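You operate a simulated robot arm through the tools that you are given. There is no shell and no other tool.

The job below is to be done with a simulated robot arm. You get a single attempt, and the scene is never put back.

Task
Grease the tops of the red pad and the blue pad.
Fine: use the green brush and the yellow tin; lid on the black rubber square meanwhile, brush back, lid on again. Set down upright: short green brush. A coat counts when it lies all over at full strength: go over it till it gets no stronger.

It is judged by the outcome, as a careful person would: the job done as asked, and still so three seconds after it is handed in. It fails if anything else is knocked over, pushed out of place, dropped, spilled or broken. Lids that push on must go on centred and level and be pressed home; caps that screw on are set level and turned clockwise until they are tight.

Robot
A 7-joint arm with a three-finger gripper, fixed in place. Base frame: the origin is at the foot of the arm, x ahead of it, y to its left, z up; the work surface is at about z = 850. Readings come in mm, rad, newtons and seconds.
Its first joint turns from -2.897 to 2.897 rad. Payload 2.69 kg.
The TCP is the grasp point between the finger pads, 29 mm short of the fingertips. In the tool frame z runs along the fingers and y along their closing line. Largest opening 120 mm; the body of the gripper starts 78 mm behind the TCP.
Orientation is that of the tool frame in the base frame, as a unit quaternion [x, y, z, w]. With the fingers straight down and closing along the base's y, the tool's x points along the base's -x, its y along +y and its z along -z.

Tools
- The arm moves only by the tool play_rows. Its argument "moves" is a list of rows, each a list of 7 numbers: the shift along the base's x, y, z in units of 40 mm (1.0 is 40 mm), then the turn, a rotation vector about the base's x, y, z in units of 4 degrees (1.0 is 4 degrees), then the gripper command, from -1 (shut) to 1 (fully open), values between in proportion. In form: [[dx, dy, dz, rx, ry, rz, claw], ...]. A call has 1 to 20 rows; each row shifts and turns the commanded pose from where the row before left it. A call with a number of a shift or a turn outside -1 to 1 is refused whole. A row lasts 0.2 s, in which the tool goes at most 50 mm and 0.15 rad; a call with a longer step from one row to the next is refused whole, and so is a gripper value outside its range. A pose out of reach is approached as far as the arm can. The call stops where the force on the tool passes 90 N (or 10 N more than at its start, if that is more) or the arm is blocked; 0.2 s more then pass. Each finger halts on what it meets, pressing with about 38 N; the grip force reading is that of the motor and also rises with nothing between the fingers. The clock runs only during rows and for 0.2 s after the last one: add rows that do not move to give the fingers time. It gives the time, the measured TCP pose, the force on the tool (base axes), the opening and the grip force at its end, in the units of the frame above (readings bear some noise), with the torque about the TCP (base axes, N m) and any sound that the robot's microphone picked up.
- Cameras (640 x 400 px; columns grow to the right, rows downward): "scene" is fixed at [48.2, -649.6, 1676]; the picture's right is [0.25, -0.97, 0.00], its down [-0.70, -0.18, -0.69] and it looks along [0.67, 0.17, -0.72] (base axes); focal length 308 px, centre (320, 200). "wrist" rides on the gripper at [63, 0, -104] in the tool frame; the picture's right is [0.01, 1.00, 0.00], its down [-0.83, 0.00, -0.56] and it looks along [-0.56, 0.00, 0.83] (tool axes); focal length 275 px, centre (320, 200). There is no depth. A picture from a camera that has moved, and an enlarged one, comes with that camera's place and axes in the base frame and with its lens.
- grab_frame(camera): a new picture of that camera. It takes no simulated time.
- raise_lower(by): slides the trunk up (or, below 0, down) by that many mm; the arm rides with it, the base frame stays. It gives what a move gives, with no picture.
- zoom(camera, box): a new picture of the part [left, top, right, bottom] of that camera's present view, enlarged. It takes no simulated time.
- job_done(): hands the job in; it is judged then, once.

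Nothing tells you positions but the pictures and the camera data. Unless the task says otherwise, let go and move clear before handing in.

The tools are called after "Emit:" by a JSON object that holds its "name" and its "arguments". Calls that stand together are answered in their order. play_rows: Moves the arm, as the interface text tells. Its arguments: {"type":"object","properties":{"moves":{"type":"array","items":{"type":"array","items":{"type":"number"}}}},"required":["moves"]} The other tools are called the same way: raise_lower (by) slides the trunk up or down; grab_frame (camera) takes a picture; zoom (camera, box) takes an enlarged picture of a part of a camera's view; job_done () hands the job in.

At the start:

```text
time_s: 0.0
ee_pos: [636.8, -298.2, 1206.0]
ee_rot: [0.0, 1.0, 0.0, 0.0]
force: [0.2, 0.2, 0.6]
torque: [-0.02, -0.05, 0.02]
finger_gap: 120.1
finger_force: 0.1
trunk travel left (down, up): [-425.0, 161.0]
```

scene: 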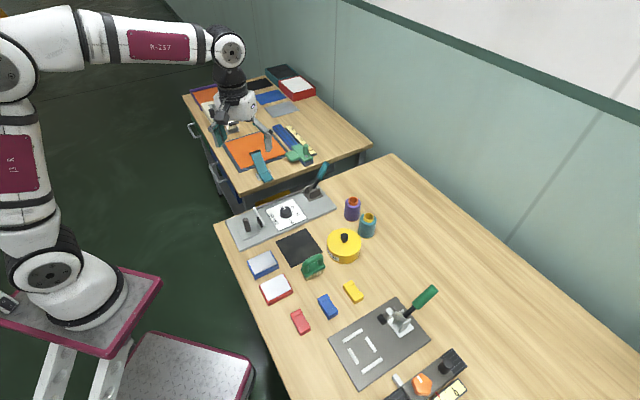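
wrist: 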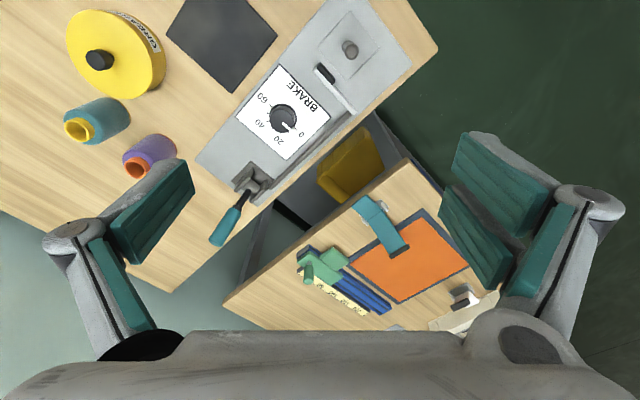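

I see a bench with a yellow tin (black knob on its lid), a black rubber square, a green brush-like object and several small coloured blocks. I'll zoom in to identify everything before I move.

Emit:
{"name": "zoom", "arguments": {"camera": "scene", "box": [220, 200, 400, 312]}}

Emit:
{"name": "zoom", "arguments": {"camera": "scene", "box": [270, 260, 450, 372]}}

Emit:
{"name": "zoom", "arguments": {"camera": "scene", "box": [220, 150, 400, 262]}}

Emit:
{"name": "zoom", "arguments": {"camera": "wrist", "box": [0, 0, 320, 200]}}

```text
3.56 times, centred on (310, 256) of scene
camera zoom: at [48.2, -649.6, 1676.0], right [0.25, -0.97, 0.0], down [-0.7, -0.18, -0.69], along [0.67, 0.17, -0.72], focal length 1097 px, centre (356, 1)
```

zoom: 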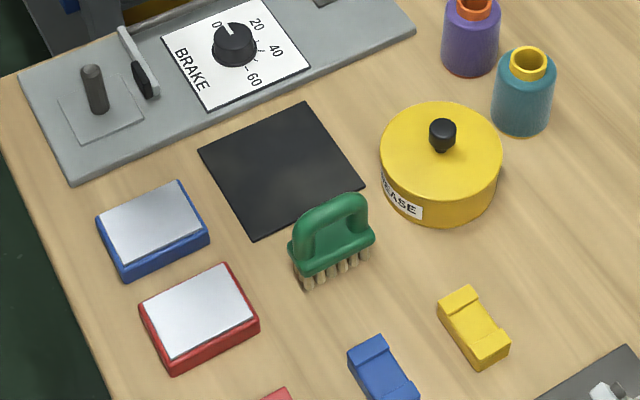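

```text
3.56 times, centred on (360, 316) of scene
camera zoom: at [48.2, -649.6, 1676.0], right [0.25, -0.97, 0.0], down [-0.7, -0.18, -0.69], along [0.67, 0.17, -0.72], focal length 1097 px, centre (178, -212)
```

zoom: 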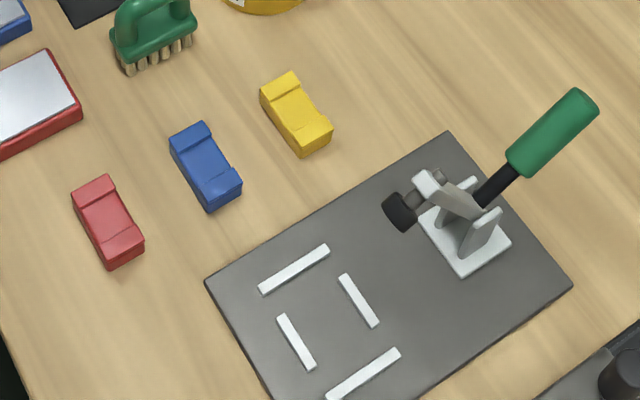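

```text
3.56 times, centred on (310, 206) of scene
camera zoom: at [48.2, -649.6, 1676.0], right [0.25, -0.97, 0.0], down [-0.7, -0.18, -0.69], along [0.67, 0.17, -0.72], focal length 1097 px, centre (356, 179)
```

zoom: 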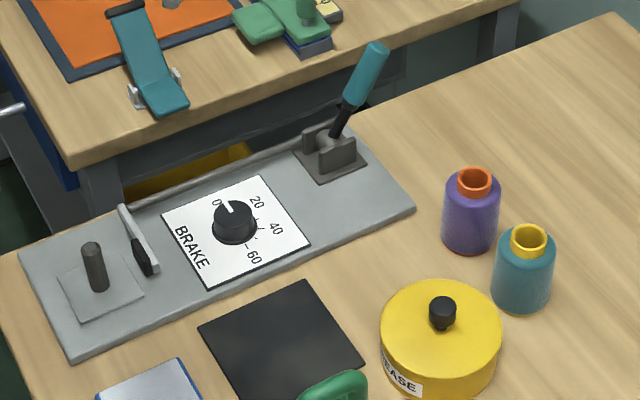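

```text
2.00 times, centred on (160, 100) of wrist
camera zoom: at [574.2, -298.9, 1308.9], right [-0.01, 1.0, 0.0], down [0.83, 0.0, 0.56], along [0.56, 0.0, -0.83], focal length 551 px, centre (640, 400)
```

zoom: 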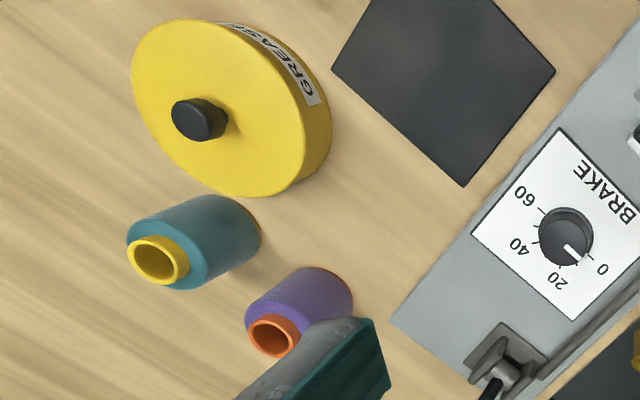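

The pads with white tops are the red and blue ones near the bench edge. The green brush stands on its bristles beside the black square, and the yellow grease tin has a knobbed lid. Everything sits at about 45° in the base frame, so I'll move the wrist camera round for a closer look.

Emit:
{"name": "play_rows", "arguments": {"moves": [[-0.32, -0.375, -0.14, 0, 0, -1, 1], [-0.32, -0.375, -0.14, 0, 0, -1, 1], [-0.32, -0.375, -0.14, 0, 0, -1, 1], [-0.32, -0.375, -0.14, 0, 0, -1, 1], [-0.32, -0.375, -0.14, 0, 0, -1, 1], [-0.32, -0.375, -0.14, 0, 0, -1, 1], [-0.32, -0.375, -0.14, 0, 0, -1, 1], [-0.32, -0.375, -0.14, 0, 0, -1, 1], [-0.32, -0.375, -0.14, 0, 0, -1, 1], [-0.32, -0.375, -0.14, 0, 0, -1, 1], [-0.32, -0.375, -0.14, 0, 0, -1, 1]]}}

Emit:
{"name": "grab_frame", "arguments": {"camera": "wrist"}}

Emit:
{"name": "grab_frame", "arguments": {"camera": "scene"}}

```text
time_s: 2.4
ee_pos: [496.1, -463.1, 1143.8]
ee_rot: [0.375, 0.927, 0.0, 0.0]
force: [-0.1, 0.2, 0.1]
torque: [-0.03, 0.02, -0.02]
finger_gap: 119.8
finger_force: 0.0
trunk travel left (down, up): [-425.0, 161.0]
```

```text
taken
camera wrist: at [450.3, -420.5, 1246.8], right [0.69, 0.72, 0.0], down [0.6, -0.57, 0.56], along [0.4, -0.38, -0.83], focal length 275 px, centre (320, 200)
```

wrist: 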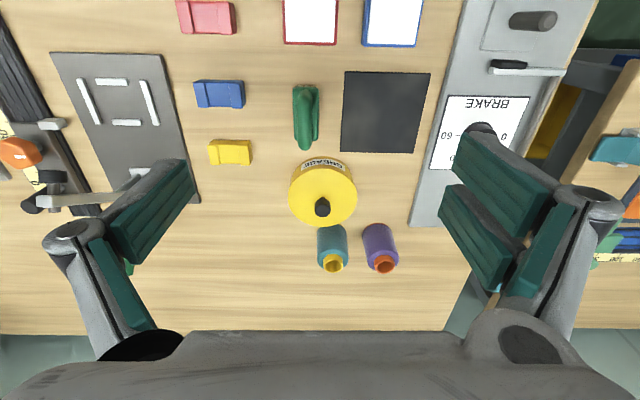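

```text
taken
```

scene: 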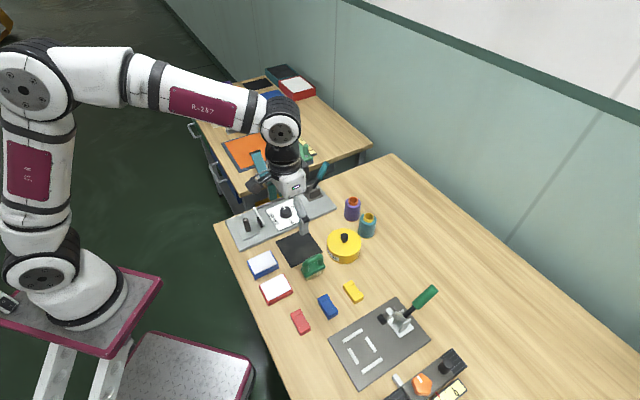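

The wrist view now shows the whole row of objects aligned with the bench. I'll zoom in on the tin, brush and pads to measure them.

Emit:
{"name": "zoom", "arguments": {"camera": "wrist", "box": [260, 70, 420, 170]}}

Emit:
{"name": "zoom", "arguments": {"camera": "wrist", "box": [260, 140, 420, 240]}}

Emit:
{"name": "zoom", "arguments": {"camera": "wrist", "box": [270, 0, 430, 100]}}

Emit:
{"name": "zoom", "arguments": {"camera": "scene", "box": [280, 220, 376, 280]}}

Emit:
{"name": "zoom", "arguments": {"camera": "scene", "box": [230, 240, 326, 300]}}

```text
4.00 times, centred on (340, 120) of wrist
camera zoom: at [450.3, -420.5, 1246.8], right [0.69, 0.72, 0.0], down [0.6, -0.57, 0.56], along [0.4, -0.38, -0.83], focal length 1101 px, centre (240, 520)
```

zoom: 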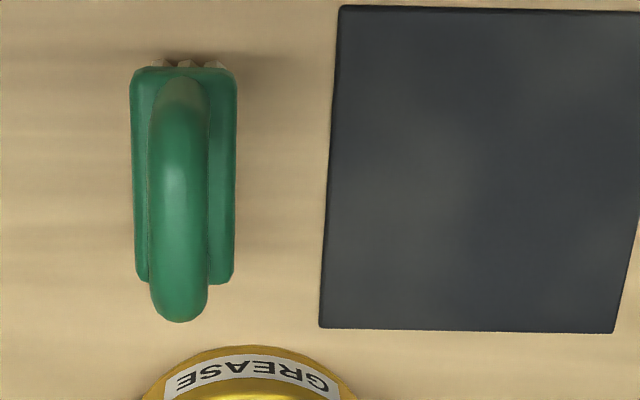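

```text
4.00 times, centred on (340, 190) of wrist
camera zoom: at [450.3, -420.5, 1246.8], right [0.69, 0.72, 0.0], down [0.6, -0.57, 0.56], along [0.4, -0.38, -0.83], focal length 1101 px, centre (240, 240)
```

zoom: 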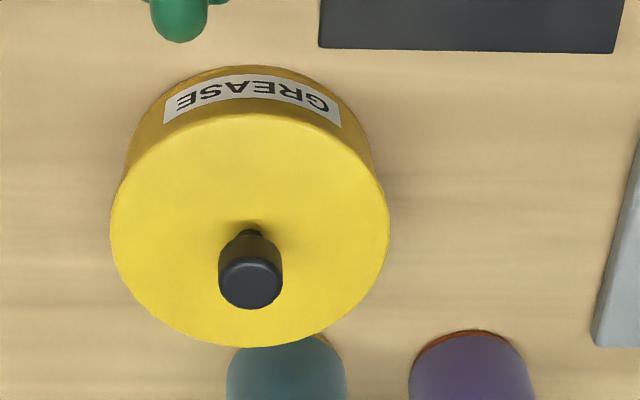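

```text
4.00 times, centred on (350, 50) of wrist
camera zoom: at [450.3, -420.5, 1246.8], right [0.69, 0.72, 0.0], down [0.6, -0.57, 0.56], along [0.4, -0.38, -0.83], focal length 1101 px, centre (200, 800)
```

zoom: 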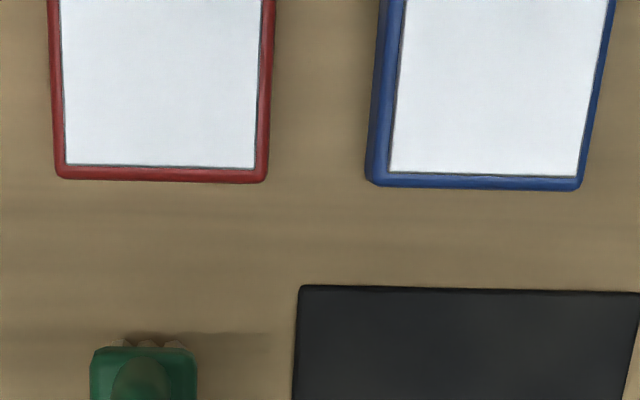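

```text
6.67 times, centred on (328, 250) of scene
camera zoom: at [48.2, -649.6, 1676.0], right [0.25, -0.97, 0.0], down [-0.7, -0.18, -0.69], along [0.67, 0.17, -0.72], focal length 2057 px, centre (267, -133)
```

zoom: 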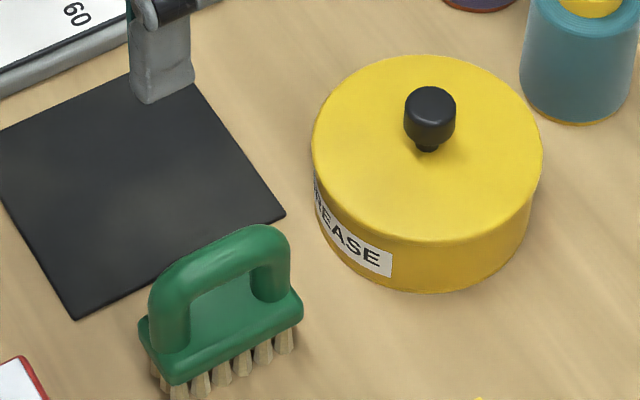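

```text
6.67 times, centred on (278, 270) of scene
camera zoom: at [48.2, -649.6, 1676.0], right [0.25, -0.97, 0.0], down [-0.7, -0.18, -0.69], along [0.67, 0.17, -0.72], focal length 2057 px, centre (600, -267)
```

zoom: 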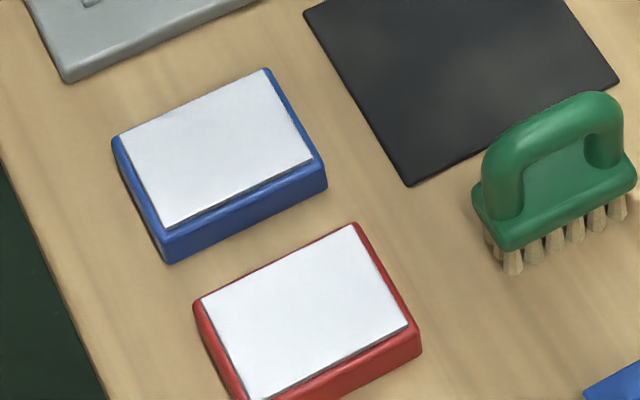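

The tin sits at about (625, -581) with its knob top near z ≈ 918. The mat is centred near (597, -438), the brush near (517, -510) and the pads near (500, -355) and (434, -421). I'll go above the tin with the gripper half open and check the alignment.

Emit:
{"name": "play_rows", "arguments": {"moves": [[0.403, -0.368, -0.45, 0, 0, 0, 0], [0.403, -0.368, -0.45, 0, 0, 0, 0], [0.403, -0.368, -0.45, 0, 0, 0, 0], [0.403, -0.368, -0.45, 0, 0, 0, 0], [0.403, -0.368, -0.45, 0, 0, 0, 0], [0.403, -0.368, -0.45, 0, 0, 0, 0], [0.403, -0.368, -0.45, 0, 0, 0, 0], [0.403, -0.368, -0.45, 0, 0, 0, 0], [0, 0, 0, 0, 0, 0, 0]]}}

Emit:
{"name": "grab_frame", "arguments": {"camera": "wrist"}}

Emit:
{"name": "zoom", "arguments": {"camera": "scene", "box": [280, 190, 408, 270]}}

```text
time_s: 4.4
ee_pos: [626.5, -577.9, 1000.2]
ee_rot: [0.375, 0.927, 0.0, -0.001]
force: [0.9, -0.4, 0.4]
torque: [-0.03, -0.03, -0.01]
finger_gap: 60.3
finger_force: 0.1
trunk travel left (down, up): [-425.0, 161.0]
```

```text
taken
camera wrist: at [580.6, -535.2, 1103.3], right [0.69, 0.72, 0.0], down [0.6, -0.57, 0.56], along [0.4, -0.38, -0.83], focal length 275 px, centre (320, 200)
```

wrist: 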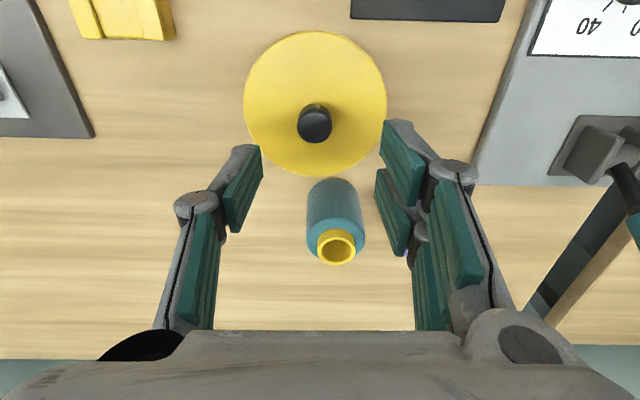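

```text
5.00 times, centred on (344, 230) of scene
camera zoom: at [48.2, -649.6, 1676.0], right [0.25, -0.97, 0.0], down [-0.7, -0.18, -0.69], along [0.67, 0.17, -0.72], focal length 1542 px, centre (200, 50)
```

zoom: 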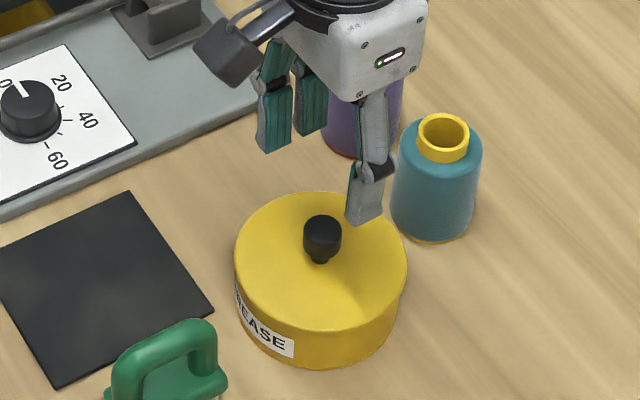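

The gripper is over the tin. I'll zoom in to see how the finger pads sit relative to the knob.

Emit:
{"name": "zoom", "arguments": {"camera": "wrist", "box": [160, 0, 480, 200]}}

Emit:
{"name": "zoom", "arguments": {"camera": "wrist", "box": [160, 140, 480, 340]}}

```text
2.00 times, centred on (320, 100) of wrist
camera zoom: at [580.6, -535.2, 1103.3], right [0.69, 0.72, 0.0], down [0.6, -0.57, 0.56], along [0.4, -0.38, -0.83], focal length 551 px, centre (320, 400)
```

zoom: 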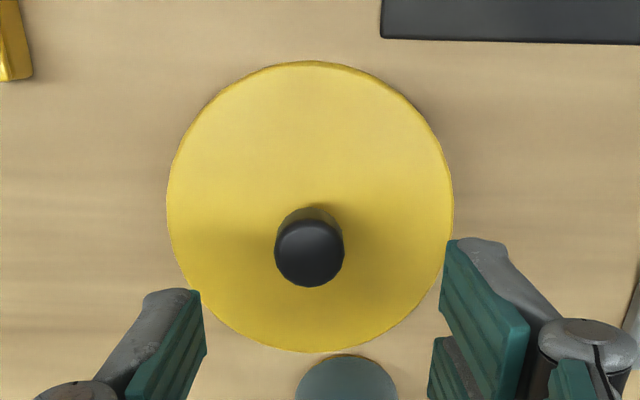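

```text
2.00 times, centred on (320, 240) of wrist
camera zoom: at [580.6, -535.2, 1103.3], right [0.69, 0.72, 0.0], down [0.6, -0.57, 0.56], along [0.4, -0.38, -0.83], focal length 551 px, centre (320, 120)
```

zoom: 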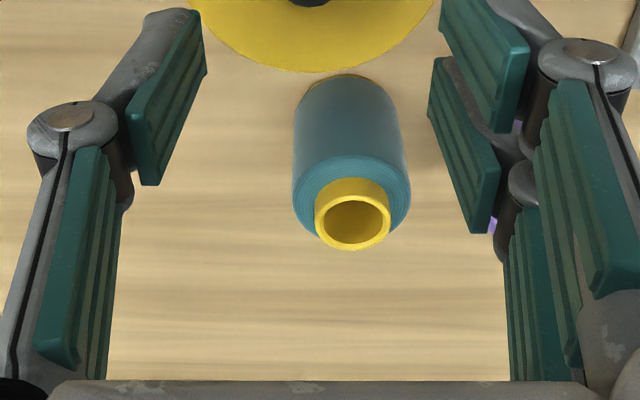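

The gripper turns out to have one finger on one side and a pair on the other, and the knob is about 4 mm off-centre. I'll correct that and descend with the fingertips just above the lid.

Emit:
{"name": "play_rows", "arguments": {"moves": [[-0.065, -0.068, -0.5, 0, 0, 0, 0], [0, 0, -0.6, 0, 0, 0, 0], [0, 0, -0.5, 0, 0, 0, 0], [0, 0, -0.3, 0, 0, 0, 0], [0, 0, 0, 0, 0, 0, 0]]}}

Emit:
{"name": "grab_frame", "arguments": {"camera": "wrist"}}

Emit:
{"name": "zoom", "arguments": {"camera": "scene", "box": [296, 200, 392, 260]}}

```text
time_s: 5.6
ee_pos: [623.2, -583.9, 923.9]
ee_rot: [0.375, 0.927, 0.0, 0.0]
force: [-0.3, 1.6, 3.0]
torque: [0.04, 0.01, -0.01]
finger_gap: 60.2
finger_force: 0.3
trunk travel left (down, up): [-425.0, 161.0]
```

```text
taken
camera wrist: at [577.3, -540.8, 1027.0], right [0.69, 0.72, 0.0], down [0.6, -0.57, 0.56], along [0.4, -0.38, -0.83], focal length 275 px, centre (320, 200)
```

wrist: 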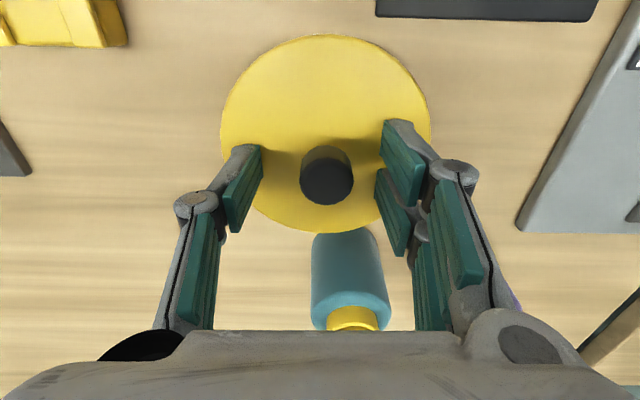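

```text
6.67 times, centred on (344, 230) of scene
camera zoom: at [48.2, -649.6, 1676.0], right [0.25, -0.97, 0.0], down [-0.7, -0.18, -0.69], along [0.67, 0.17, -0.72], focal length 2057 px, centre (160, 0)
```

zoom: 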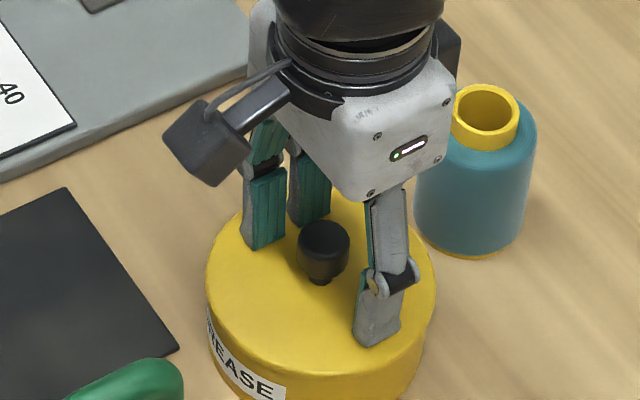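

The knob now sits about 2 mm to the other side, so I'll nudge back, lower slightly and close gently on it.

Emit:
{"name": "play_rows", "arguments": {"moves": [[0.038, 0.04, 0, 0, 0, 0, 0], [0, 0, -0.06, 0, 0, 0, 0], [0, 0, 0, 0, 0, 0, -0.3], [0, 0, 0, 0, 0, 0, -0.5]]}}

Emit:
{"name": "zoom", "arguments": {"camera": "wrist", "box": [200, 80, 440, 230]}}

Emit:
{"name": "zoom", "arguments": {"camera": "scene", "box": [296, 200, 392, 260]}}

```text
time_s: 6.6
ee_pos: [627.5, -582.1, 924.0]
ee_rot: [0.374, 0.927, -0.002, 0.003]
force: [5.6, 0.9, 36.4]
torque: [0.43, -0.19, -0.04]
finger_gap: 31.2
finger_force: 7.6
trunk travel left (down, up): [-425.0, 161.0]
```

```text
2.67 times, centred on (320, 155) of wrist
camera zoom: at [580.3, -539.3, 1027.2], right [0.69, 0.72, 0.0], down [0.6, -0.57, 0.56], along [0.41, -0.39, -0.83], focal length 734 px, centre (320, 320)
```

zoom: 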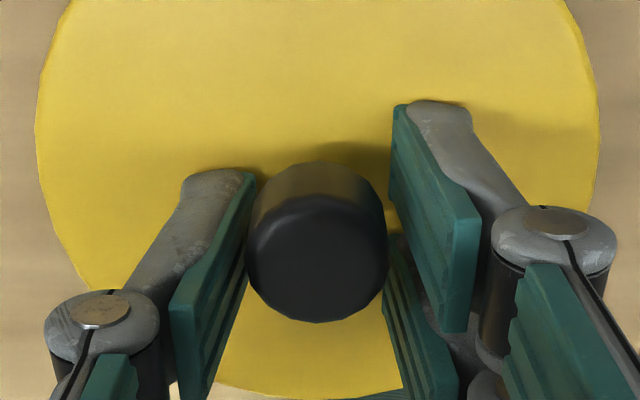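

```text
6.67 times, centred on (344, 230) of scene
camera zoom: at [48.2, -649.6, 1676.0], right [0.25, -0.97, 0.0], down [-0.7, -0.18, -0.69], along [0.67, 0.17, -0.72], focal length 2057 px, centre (160, 0)
```

zoom: 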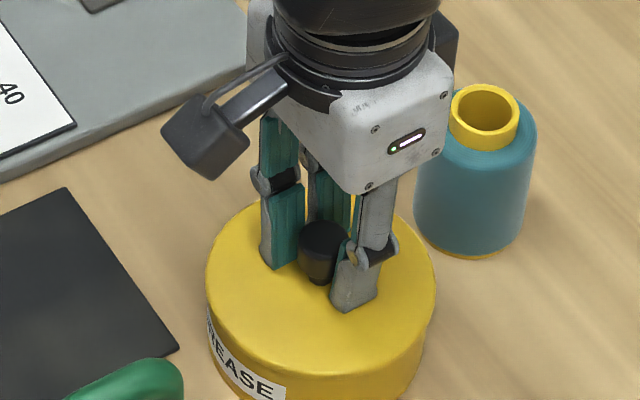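

The fingertips are pressing on the lid, with 36 N upward, so the lid top is near z ≈ 895. I'll raise a few mm to unload before closing on the knob.

Emit:
{"name": "play_rows", "arguments": {"moves": [[0, 0, 0.13, 0, 0, 0, -0.45], [0, 0, 0, 0, 0, 0, -0.45]]}}

Emit:
{"name": "zoom", "arguments": {"camera": "wrist", "box": [200, 80, 440, 230]}}

```text
time_s: 7.2
ee_pos: [623.6, -582.1, 924.6]
ee_rot: [0.375, 0.927, 0.002, -0.003]
force: [1.5, -2.7, 5.0]
torque: [-0.05, -0.1, -0.09]
finger_gap: 32.6
finger_force: 0.0
trunk travel left (down, up): [-425.0, 161.0]
```

```text
2.67 times, centred on (320, 155) of wrist
camera zoom: at [578.2, -538.8, 1028.5], right [0.69, 0.72, 0.0], down [0.6, -0.58, 0.55], along [0.4, -0.38, -0.83], focal length 734 px, centre (320, 320)
```

zoom: 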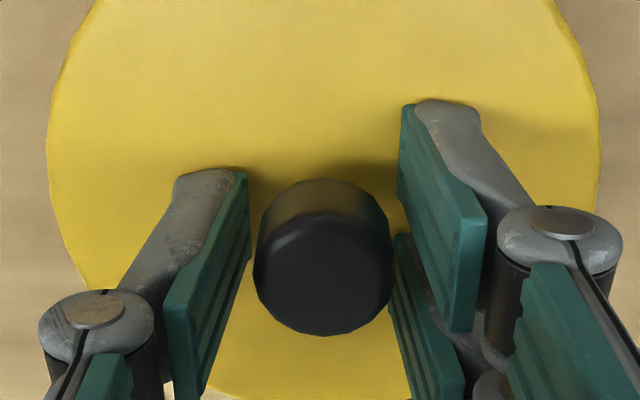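

The knob is centred between the fingers. I'll raise another 2 mm and close firmly.

Emit:
{"name": "play_rows", "arguments": {"moves": [[0, 0, 0.05, 0, 0, 0, -0.45], [0, 0, 0, 0, 0, 0, -1], [0, 0, 0, 0, 0, 0, -1], [0, 0, 0, 0, 0, 0, -1]]}}

Emit:
{"name": "zoom", "arguments": {"camera": "wrist", "box": [200, 80, 440, 230]}}

Emit:
{"name": "zoom", "arguments": {"camera": "scene", "box": [296, 200, 392, 260]}}

```text
time_s: 8.2
ee_pos: [623.8, -581.5, 928.2]
ee_rot: [0.375, 0.927, 0.0, -0.001]
force: [-0.6, -0.9, 0.0]
torque: [0.03, 0.01, -0.04]
finger_gap: 21.4
finger_force: 38.3
trunk travel left (down, up): [-425.0, 161.0]
heard: snap
```

```text
2.67 times, centred on (320, 155) of wrist
camera zoom: at [578.6, -538.5, 1032.2], right [0.69, 0.72, 0.0], down [0.6, -0.57, 0.56], along [0.4, -0.38, -0.83], focal length 734 px, centre (320, 320)
```

zoom: 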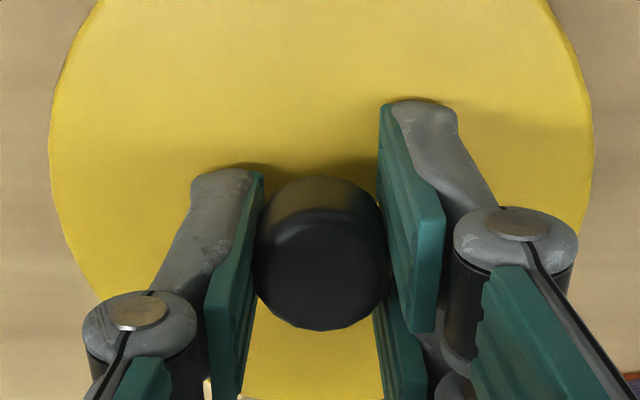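

```text
6.67 times, centred on (344, 230) of scene
camera zoom: at [48.2, -649.6, 1676.0], right [0.25, -0.97, 0.0], down [-0.7, -0.18, -0.69], along [0.67, 0.17, -0.72], focal length 2057 px, centre (160, 0)
```

zoom: 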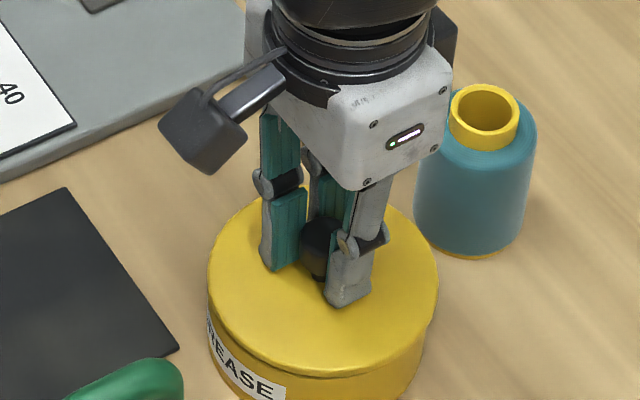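

I heard a snap and the lid looks popped loose, with the knob gripped. I'll lift it slowly straight up.

Emit:
{"name": "play_rows", "arguments": {"moves": [[0, 0, 0.1, 0, 0, 0, -1], [0, 0, 0.2, 0, 0, 0, -1], [0, 0, 0.4, 0, 0, 0, -1], [0, 0, 0.6, 0, 0, 0, -1], [0, 0, 0.7, 0, 0, 0, -1]]}}

Emit:
{"name": "zoom", "arguments": {"camera": "scene", "box": [264, 170, 424, 270]}}

Emit:
{"name": "grab_frame", "arguments": {"camera": "wrist"}}

```text
time_s: 9.4
ee_pos: [621.8, -580.9, 1010.4]
ee_rot: [0.374, 0.927, 0.0, 0.0]
force: [-0.1, 0.8, -0.1]
torque: [0.03, 0.01, -0.03]
finger_gap: 21.7
finger_force: 37.7
trunk travel left (down, up): [-425.0, 161.0]
```

```text
4.00 times, centred on (344, 220) of scene
camera zoom: at [48.2, -649.6, 1676.0], right [0.25, -0.97, 0.0], down [-0.7, -0.18, -0.69], along [0.67, 0.17, -0.72], focal length 1234 px, centre (224, 120)
```

zoom: 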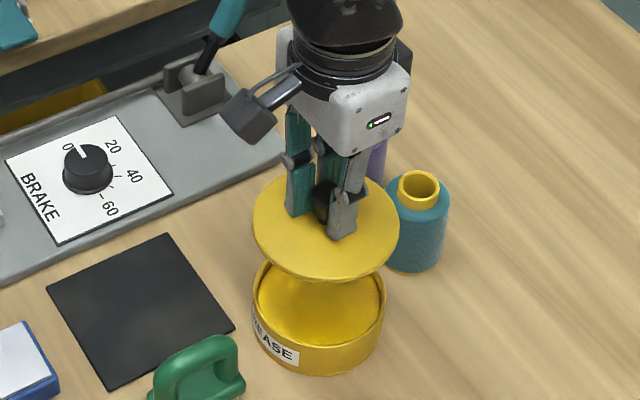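

```text
taken
camera wrist: at [576.1, -537.1, 1113.3], right [0.69, 0.72, 0.0], down [0.6, -0.57, 0.56], along [0.4, -0.38, -0.83], focal length 275 px, centre (320, 200)
```

wrist: 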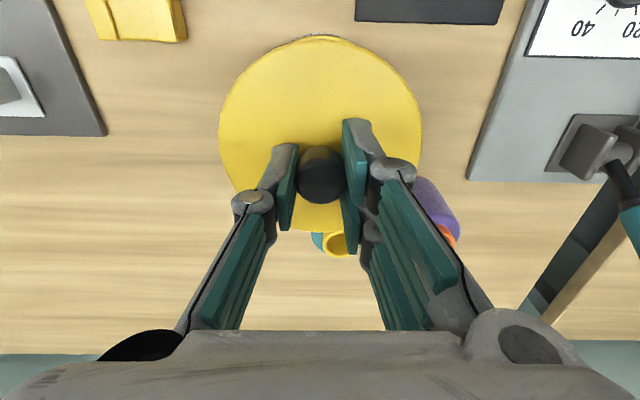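

The lid is off and held, and the grease sits just under the tin's rim. I'll carry the lid across to above the black mat at about (596, -439).

Emit:
{"name": "play_rows", "arguments": {"moves": [[-0.1, 0.4, 0, 0, 0, 0, -1], [-0.13, 0.7, 0, 0, 0, 0, -1], [-0.13, 0.7, 0, 0, 0, 0, -1], [-0.13, 0.7, 0, 0, 0, 0, -1], [-0.1, 0.7, 0, 0, 0, 0, -1], [-0.06, 0.35, 0, 0, 0, 0, -1], [0, 0, 0, 0, 0, 0, -1]]}}

Emit:
{"name": "zoom", "arguments": {"camera": "scene", "box": [228, 180, 388, 280]}}

Emit:
{"name": "grab_frame", "arguments": {"camera": "wrist"}}

```text
time_s: 11.0
ee_pos: [597.0, -438.8, 1008.5]
ee_rot: [0.374, 0.927, 0.0, 0.0]
force: [0.3, -0.4, -0.3]
torque: [-0.01, -0.04, 0.03]
finger_gap: 21.2
finger_force: 37.7
trunk travel left (down, up): [-425.0, 161.0]
```

```text
4.00 times, centred on (308, 230) of scene
camera zoom: at [48.2, -649.6, 1676.0], right [0.25, -0.97, 0.0], down [-0.7, -0.18, -0.69], along [0.67, 0.17, -0.72], focal length 1234 px, centre (368, 80)
```

zoom: 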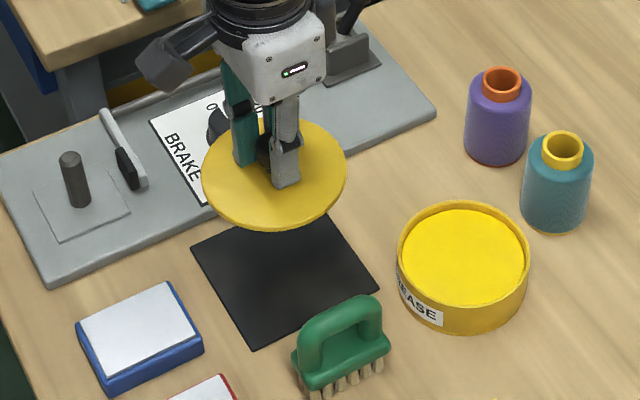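

```text
taken
camera wrist: at [551.3, -395.5, 1111.7], right [0.69, 0.72, 0.0], down [0.6, -0.57, 0.56], along [0.4, -0.38, -0.83], focal length 275 px, centre (320, 200)
```

wrist: 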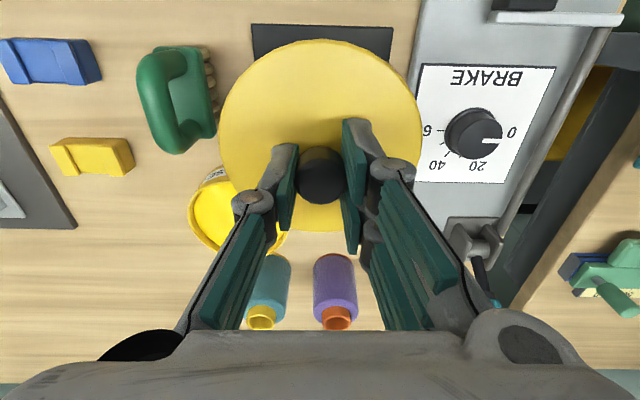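

The lid hangs level above the mat. I'll lower to just above it, then creep down in small steps.

Emit:
{"name": "play_rows", "arguments": {"moves": [[-0.02, 0, -0.6, 0, 0, 0, -1], [0, 0, -0.7, 0, 0, 0, -1], [0, 0, -0.7, 0, 0, 0, -1], [0, 0, -0.4, 0, 0, 0, -1], [0, 0, -0.1, 0, 0, 0, -1], [0, 0, 0, 0, 0, 0, -1]]}}

Emit:
{"name": "zoom", "arguments": {"camera": "scene", "box": [248, 200, 344, 260]}}

Emit:
{"name": "grab_frame", "arguments": {"camera": "wrist"}}

```text
time_s: 12.4
ee_pos: [596.3, -439.2, 909.2]
ee_rot: [0.374, 0.927, 0.0, 0.0]
force: [-0.3, 0.2, -0.6]
torque: [-0.02, -0.02, -0.06]
finger_gap: 21.1
finger_force: 37.7
trunk travel left (down, up): [-425.0, 161.0]
```

```text
6.67 times, centred on (296, 230) of scene
camera zoom: at [48.2, -649.6, 1676.0], right [0.25, -0.97, 0.0], down [-0.7, -0.18, -0.69], along [0.67, 0.17, -0.72], focal length 2057 px, centre (480, 0)
```

zoom: 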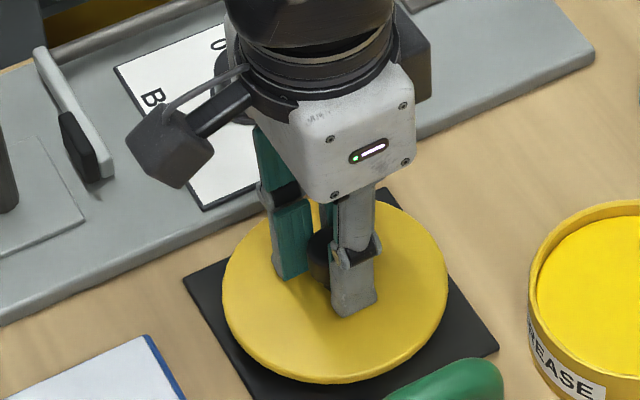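

```text
taken
camera wrist: at [551.3, -395.8, 1012.2], right [0.69, 0.72, 0.0], down [0.6, -0.57, 0.56], along [0.4, -0.38, -0.83], focal length 275 px, centre (320, 200)
```

wrist: 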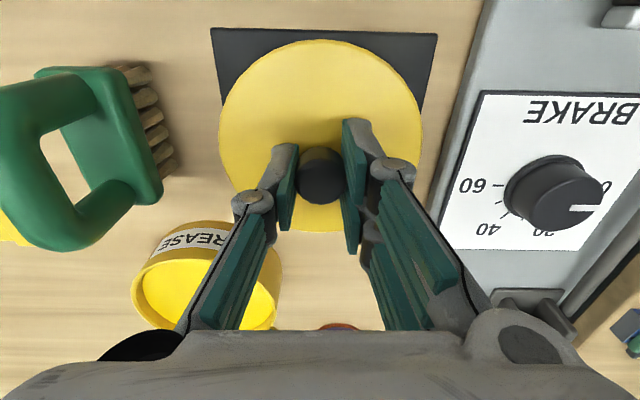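

The lid is nearly down and sits well over the mat. I'll creep down until it touches.

Emit:
{"name": "play_rows", "arguments": {"moves": [[0, 0, -0.1, 0, 0, 0, -1], [0, 0, -0.1, 0, 0, 0, -1], [0, 0, 0, 0, 0, 0, -1]]}}

```text
time_s: 13.2
ee_pos: [596.5, -439.6, 899.6]
ee_rot: [0.374, 0.927, 0.0, 0.0]
force: [1.2, 0.2, -0.4]
torque: [0.0, 0.04, 0.02]
finger_gap: 21.2
finger_force: 38.0
trunk travel left (down, up): [-425.0, 161.0]
```

No contact yet, so I'll keep going down in small steps.

Emit:
{"name": "play_rows", "arguments": {"moves": [[0, 0, -0.06, 0, 0, 0, -1], [0, 0, -0.04, 0, 0, 0, -1], [0, 0, 0, 0, 0, 0, -1]]}}

```text
time_s: 14.0
ee_pos: [596.4, -439.3, 896.7]
ee_rot: [0.374, 0.927, -0.001, -0.001]
force: [-0.8, -0.5, -1.1]
torque: [0.0, -0.01, 0.03]
finger_gap: 21.1
finger_force: 38.4
trunk travel left (down, up): [-425.0, 161.0]
```

Emit:
{"name": "play_rows", "arguments": {"moves": [[0, 0, -0.04, 0, 0, 0, -1], [0, 0, -0.04, 0, 0, 0, -1], [0, 0, 0, 0, 0, 0, -1]]}}

Emit:
{"name": "zoom", "arguments": {"camera": "scene", "box": [248, 200, 344, 260]}}

```text
time_s: 14.8
ee_pos: [596.3, -440.6, 894.7]
ee_rot: [0.374, 0.927, 0.0, 0.0]
force: [0.8, -0.8, -0.8]
torque: [0.04, 0.02, -0.01]
finger_gap: 21.1
finger_force: 38.1
trunk travel left (down, up): [-425.0, 161.0]
```

```text
6.67 times, centred on (296, 230) of scene
camera zoom: at [48.2, -649.6, 1676.0], right [0.25, -0.97, 0.0], down [-0.7, -0.18, -0.69], along [0.67, 0.17, -0.72], focal length 2057 px, centre (480, 0)
```

zoom: 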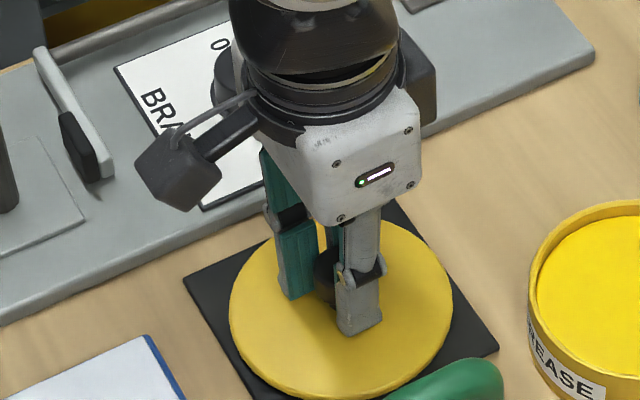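

Emit:
{"name": "play_rows", "arguments": {"moves": [[0, 0, -0.04, 0, 0, 0, -1], [0, 0, -0.04, 0, 0, 0, -1], [0, 0, 0, 0, 0, 0, -1]]}}

```text
time_s: 15.6
ee_pos: [596.6, -440.7, 890.5]
ee_rot: [0.374, 0.927, 0.0, 0.0]
force: [0.3, -0.8, 0.4]
torque: [0.1, 0.03, -0.05]
finger_gap: 21.4
finger_force: 38.0
trunk travel left (down, up): [-425.0, 161.0]
```

Emit:
{"name": "play_rows", "arguments": {"moves": [[0, 0, -0.04, 0, 0, 0, -1], [0, 0, -0.03, 0, 0, 0, -1], [0, 0, 0, 0, 0, 0, -1]]}}

Emit:
{"name": "zoom", "arguments": {"camera": "scene", "box": [248, 210, 328, 260]}}

```text
time_s: 16.4
ee_pos: [597.9, -440.0, 891.6]
ee_rot: [0.374, 0.927, -0.001, 0.003]
force: [-3.1, 3.3, 28.6]
torque: [0.49, 0.41, -0.03]
finger_gap: 21.1
finger_force: 38.2
trunk travel left (down, up): [-425.0, 161.0]
```

```text
8.00 times, centred on (288, 235) of scene
camera zoom: at [48.2, -649.6, 1676.0], right [0.25, -0.97, 0.0], down [-0.7, -0.18, -0.69], along [0.67, 0.17, -0.72], focal length 2468 px, centre (576, -80)
```

zoom: 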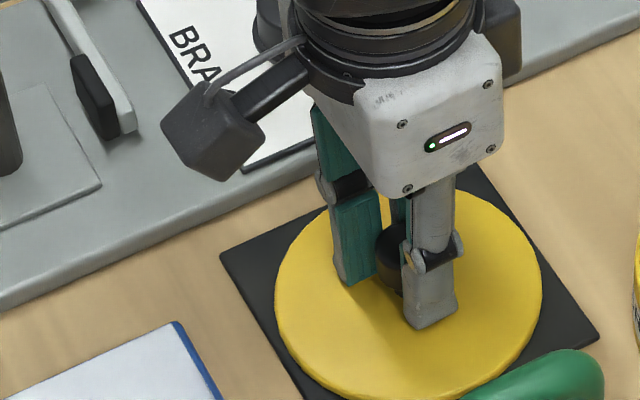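

The lid has touched the mat, at about 29 N. I'll ease off 2 mm, open, and lift away.

Emit:
{"name": "play_rows", "arguments": {"moves": [[0, 0, 0.05, 0, 0, 0, -1], [0, 0, 0.03, 0, 0, 0, -0.4], [0, 0, 0.03, 0, 0, 0, -0.2], [0, 0, 0, 0, 0, 0, 0], [0, 0, 0.3, 0, 0, 0, 0], [0, 0, 0.6, 0, 0, 0, 0], [0, 0, 0.7, 0, 0, 0, 0], [0, 0, 0.7, 0, 0, 0, 0], [0, 0, 0.5, 0, 0, 0, 0]]}}

Emit:
{"name": "grab_frame", "arguments": {"camera": "wrist"}}

Emit:
{"name": "zoom", "arguments": {"camera": "scene", "box": [248, 200, 392, 290]}}

```text
time_s: 18.4
ee_pos: [597.4, -439.4, 1005.5]
ee_rot: [0.375, 0.927, -0.001, 0.001]
force: [-0.4, -0.8, 0.2]
torque: [0.0, 0.05, -0.01]
finger_gap: 60.2
finger_force: 0.0
trunk travel left (down, up): [-425.0, 161.0]
```

```text
taken
camera wrist: at [551.2, -396.6, 1107.1], right [0.69, 0.72, 0.0], down [0.6, -0.57, 0.56], along [0.4, -0.38, -0.83], focal length 275 px, centre (320, 200)
```

wrist: 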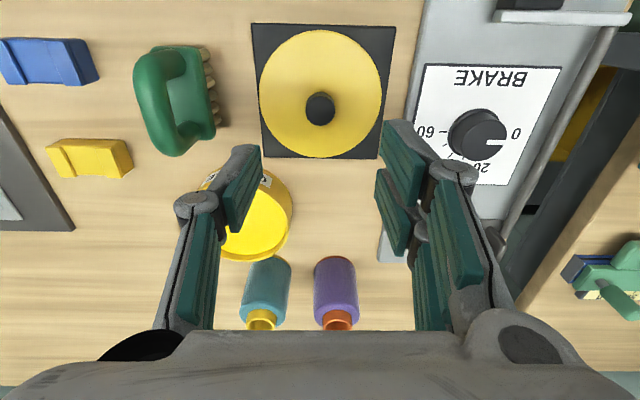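

```text
4.44 times, centred on (320, 245) of scene
camera zoom: at [48.2, -649.6, 1676.0], right [0.25, -0.97, 0.0], down [-0.7, -0.18, -0.69], along [0.67, 0.17, -0.72], focal length 1371 px, centre (320, 0)
```

zoom: 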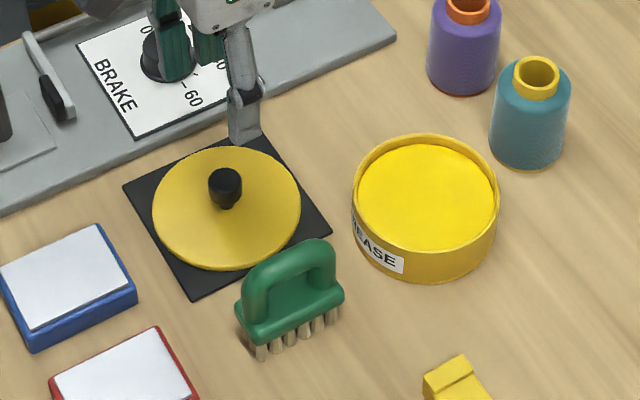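

The lid is neatly on the mat. Next I'll go over the brush to inspect its alignment.

Emit:
{"name": "play_rows", "arguments": {"moves": [[-0.5, -0.438, 0, 0, 0, 0, 0], [-0.5, -0.438, 0, 0, 0, 0, 0], [-0.5, -0.438, 0, 0, 0, 0, 0], [-0.5, -0.438, 0, 0, 0, 0, 0], [0, 0, 0, 0, 0, 0, 0]]}}

Emit:
{"name": "grab_frame", "arguments": {"camera": "wrist"}}

Emit:
{"name": "zoom", "arguments": {"camera": "wrist", "box": [200, 20, 440, 170]}}

Emit:
{"name": "zoom", "arguments": {"camera": "scene", "box": [270, 220, 350, 270]}}

```text
time_s: 19.6
ee_pos: [513.9, -508.6, 1002.7]
ee_rot: [0.374, 0.927, 0.0, -0.001]
force: [-0.5, -0.3, 0.4]
torque: [-0.03, 0.01, -0.01]
finger_gap: 60.1
finger_force: 0.0
trunk travel left (down, up): [-425.0, 161.0]
```

```text
taken
camera wrist: at [468.8, -465.3, 1106.3], right [0.69, 0.72, 0.0], down [0.6, -0.57, 0.56], along [0.4, -0.38, -0.83], focal length 275 px, centre (320, 200)
```

wrist: 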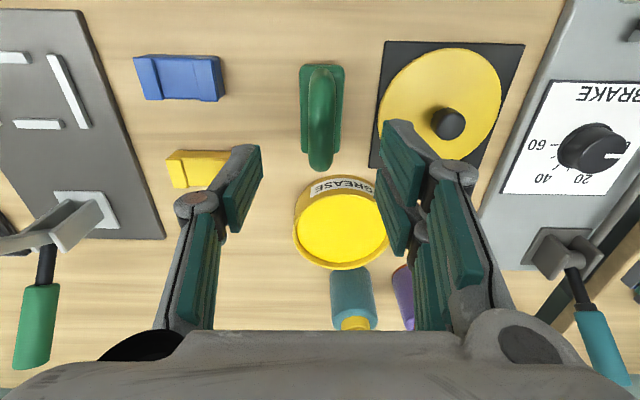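

```text
2.67 times, centred on (320, 95) of wrist
camera zoom: at [468.8, -465.3, 1106.3], right [0.69, 0.72, 0.0], down [0.6, -0.57, 0.56], along [0.4, -0.38, -0.83], focal length 734 px, centre (320, 480)
```

zoom: 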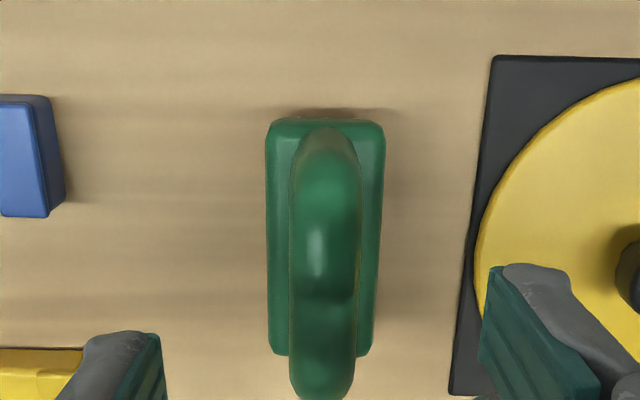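

```text
8.00 times, centred on (310, 245) of scene
camera zoom: at [48.2, -649.6, 1676.0], right [0.25, -0.97, 0.0], down [-0.7, -0.18, -0.69], along [0.67, 0.17, -0.72], focal length 2468 px, centre (400, -160)
```

zoom: 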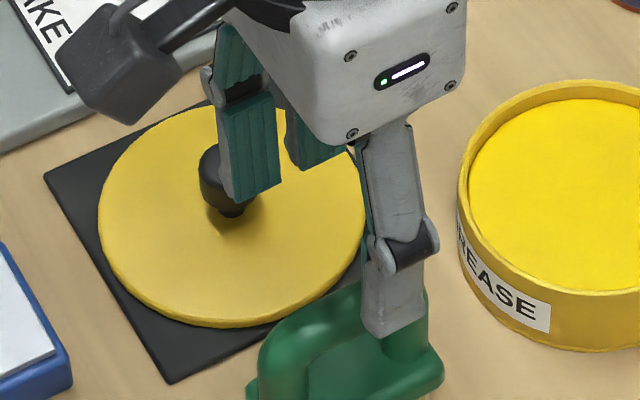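

The brush is aligned with the tool and only about 1.5 mm off laterally and 3 mm off lengthwise. I'll correct that and lower so the pads straddle the handle bar.

Emit:
{"name": "play_rows", "arguments": {"moves": [[0.07, -0.02, -0.6, 0, 0, 0, 0], [0, 0, -0.6, 0, 0, 0, 0], [0, 0, -0.4, 0, 0, 0, 0], [0, 0, -0.2, 0, 0, 0, 0], [0, 0, 0, 0, 0, 0, 0]]}}

Emit:
{"name": "grab_frame", "arguments": {"camera": "wrist"}}

Emit:
{"name": "zoom", "arguments": {"camera": "scene", "box": [270, 220, 350, 270]}}

```text
time_s: 20.8
ee_pos: [520.2, -509.4, 932.8]
ee_rot: [0.375, 0.927, 0.0, 0.0]
force: [-0.3, -0.4, 0.1]
torque: [0.0, -0.03, -0.04]
finger_gap: 60.2
finger_force: 0.1
trunk travel left (down, up): [-425.0, 161.0]
```

```text
taken
camera wrist: at [473.7, -467.4, 1035.8], right [0.69, 0.72, 0.0], down [0.6, -0.57, 0.56], along [0.4, -0.38, -0.83], focal length 275 px, centre (320, 200)
```

wrist: 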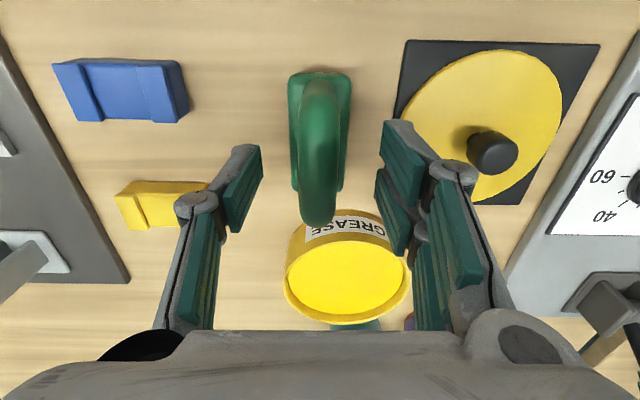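

```text
8.00 times, centred on (310, 245) of scene
camera zoom: at [48.2, -649.6, 1676.0], right [0.25, -0.97, 0.0], down [-0.7, -0.18, -0.69], along [0.67, 0.17, -0.72], focal length 2468 px, centre (400, -160)
```

zoom: 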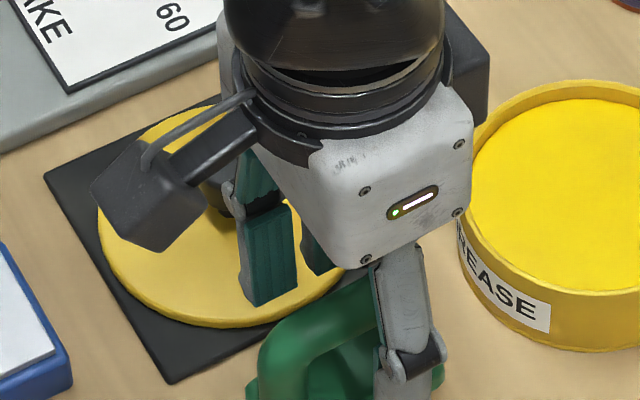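

The handle is centred between the fingers. I'll lower another 6 mm and close on it.

Emit:
{"name": "play_rows", "arguments": {"moves": [[0, 0, -0.15, 0, 0, 0, 0], [0, 0, 0, 0, 0, 0, -0.4], [0, 0, 0, 0, 0, 0, -0.7], [0, 0, 0, 0, 0, 0, -1], [0, 0, 0, 0, 0, 0, -1]]}}

Emit:
{"name": "grab_frame", "arguments": {"camera": "wrist"}}

Emit:
{"name": "zoom", "arguments": {"camera": "scene", "box": [270, 220, 350, 270]}}

```text
time_s: 22.0
ee_pos: [519.7, -511.3, 926.9]
ee_rot: [0.375, 0.927, 0.0, 0.001]
force: [0.0, -0.1, 0.0]
torque: [0.04, -0.02, -0.01]
finger_gap: 15.9
finger_force: 38.1
trunk travel left (down, up): [-425.0, 161.0]
```

```text
taken
camera wrist: at [474.1, -468.0, 1030.2], right [0.69, 0.72, 0.0], down [0.6, -0.57, 0.56], along [0.4, -0.38, -0.83], focal length 275 px, centre (320, 200)
```

wrist: 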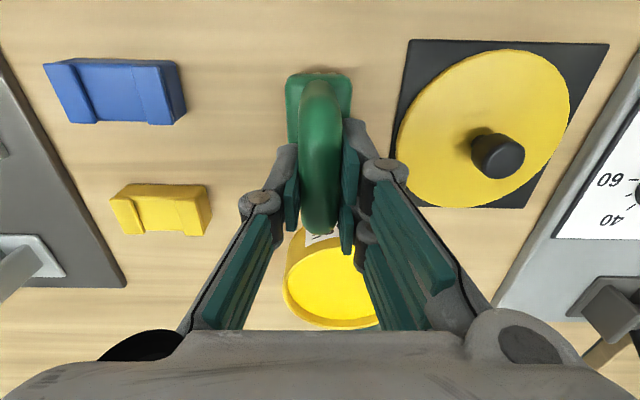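

```text
8.00 times, centred on (310, 245) of scene
camera zoom: at [48.2, -649.6, 1676.0], right [0.25, -0.97, 0.0], down [-0.7, -0.18, -0.69], along [0.67, 0.17, -0.72], focal length 2468 px, centre (400, -160)
```

zoom: 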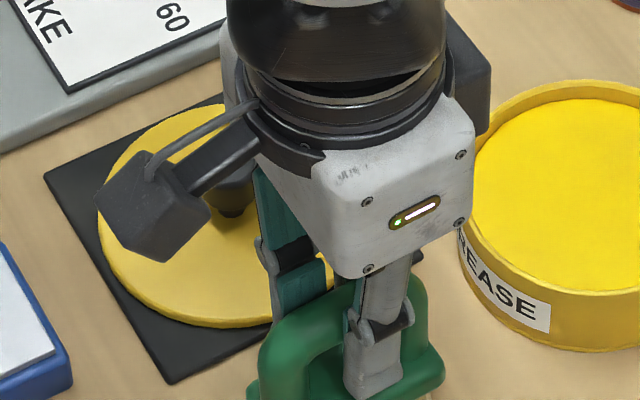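

The brush is gripped, with a 15.9 mm gap on the handle. I'll lift it straight up and check that it hangs upright.

Emit:
{"name": "play_rows", "arguments": {"moves": [[0, 0, 0.1, 0, 0, 0, -1], [0, 0, 0.3, 0, 0, 0, -1], [0, 0, 0.6, 0, 0, 0, -1], [0, 0, 0.7, 0, 0, 0, -1], [0, 0, 0.3, 0, 0, 0, -1], [0, 0, 0, 0, 0, 0, -1]]}}

Emit:
{"name": "grab_frame", "arguments": {"camera": "wrist"}}

Emit:
{"name": "zoom", "arguments": {"camera": "scene", "box": [256, 190, 384, 270]}}

```text
time_s: 23.4
ee_pos: [519.3, -510.5, 1006.7]
ee_rot: [0.374, 0.927, 0.0, 0.0]
force: [0.6, 0.8, -1.3]
torque: [0.03, 0.01, 0.0]
finger_gap: 16.0
finger_force: 38.2
trunk travel left (down, up): [-425.0, 161.0]
```

```text
taken
camera wrist: at [473.5, -467.4, 1108.9], right [0.69, 0.72, 0.0], down [0.6, -0.57, 0.56], along [0.4, -0.38, -0.83], focal length 275 px, centre (320, 200)
```

wrist: 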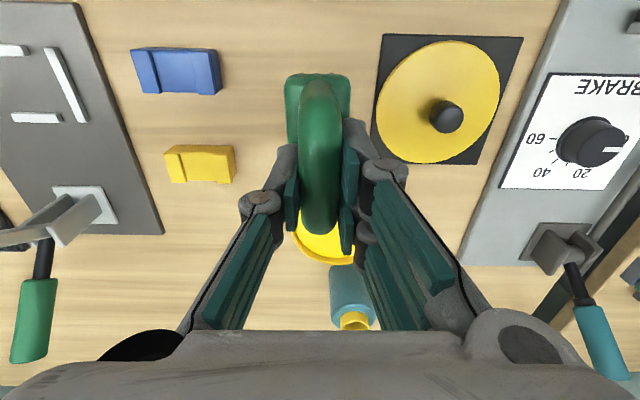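

```text
5.00 times, centred on (320, 230) of scene
camera zoom: at [48.2, -649.6, 1676.0], right [0.25, -0.97, 0.0], down [-0.7, -0.18, -0.69], along [0.67, 0.17, -0.72], focal length 1542 px, centre (320, 50)
```

zoom: 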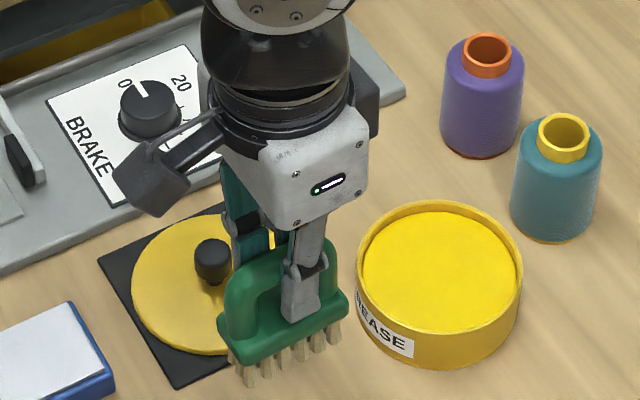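

The brush hangs straight, with its centre about 5 mm inboard of the grasp point. I'll carry it over the tin, centring the brush rather than the grasp point.

Emit:
{"name": "play_rows", "arguments": {"moves": [[0.3, -0.2, 0, 0, 0, 0, -1], [0.54, -0.374, 0, 0, 0, 0, -1], [0.54, -0.374, 0, 0, 0, 0, -1], [0.54, -0.374, 0, 0, 0, 0, -1], [0.5, -0.34, 0, 0, 0, 0, -1], [0.265, -0.195, 0, 0, 0, 0, -1], [0, 0, 0, 0, 0, 0, -1]]}}

Emit:
{"name": "grab_frame", "arguments": {"camera": "wrist"}}

Emit:
{"name": "zoom", "arguments": {"camera": "scene", "box": [280, 190, 408, 270]}}

```text
time_s: 25.0
ee_pos: [627.3, -585.9, 1006.3]
ee_rot: [0.374, 0.927, 0.0, 0.0]
force: [0.4, -0.4, -1.3]
torque: [0.0, -0.03, 0.02]
finger_gap: 16.0
finger_force: 37.7
trunk travel left (down, up): [-425.0, 161.0]
```

```text
taken
camera wrist: at [582.1, -542.8, 1109.9], right [0.69, 0.72, 0.0], down [0.6, -0.57, 0.56], along [0.4, -0.38, -0.83], focal length 275 px, centre (320, 200)
```

wrist: 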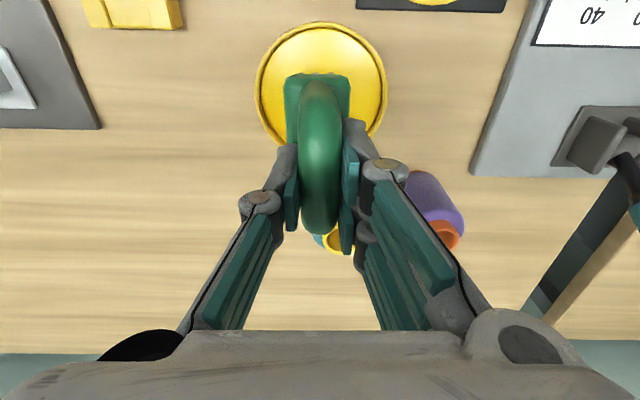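

```text
5.00 times, centred on (344, 230) of scene
camera zoom: at [48.2, -649.6, 1676.0], right [0.25, -0.97, 0.0], down [-0.7, -0.18, -0.69], along [0.67, 0.17, -0.72], focal length 1542 px, centre (200, 50)
```

zoom: 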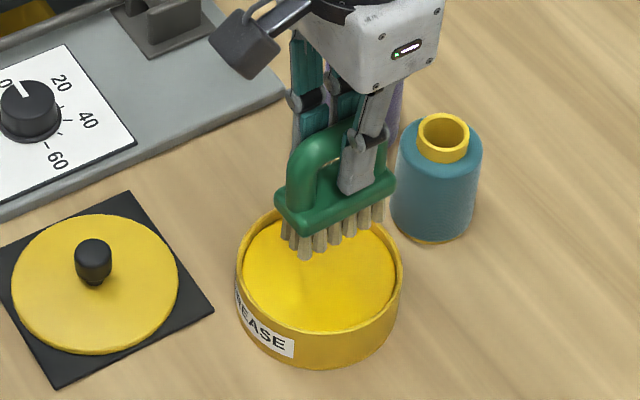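

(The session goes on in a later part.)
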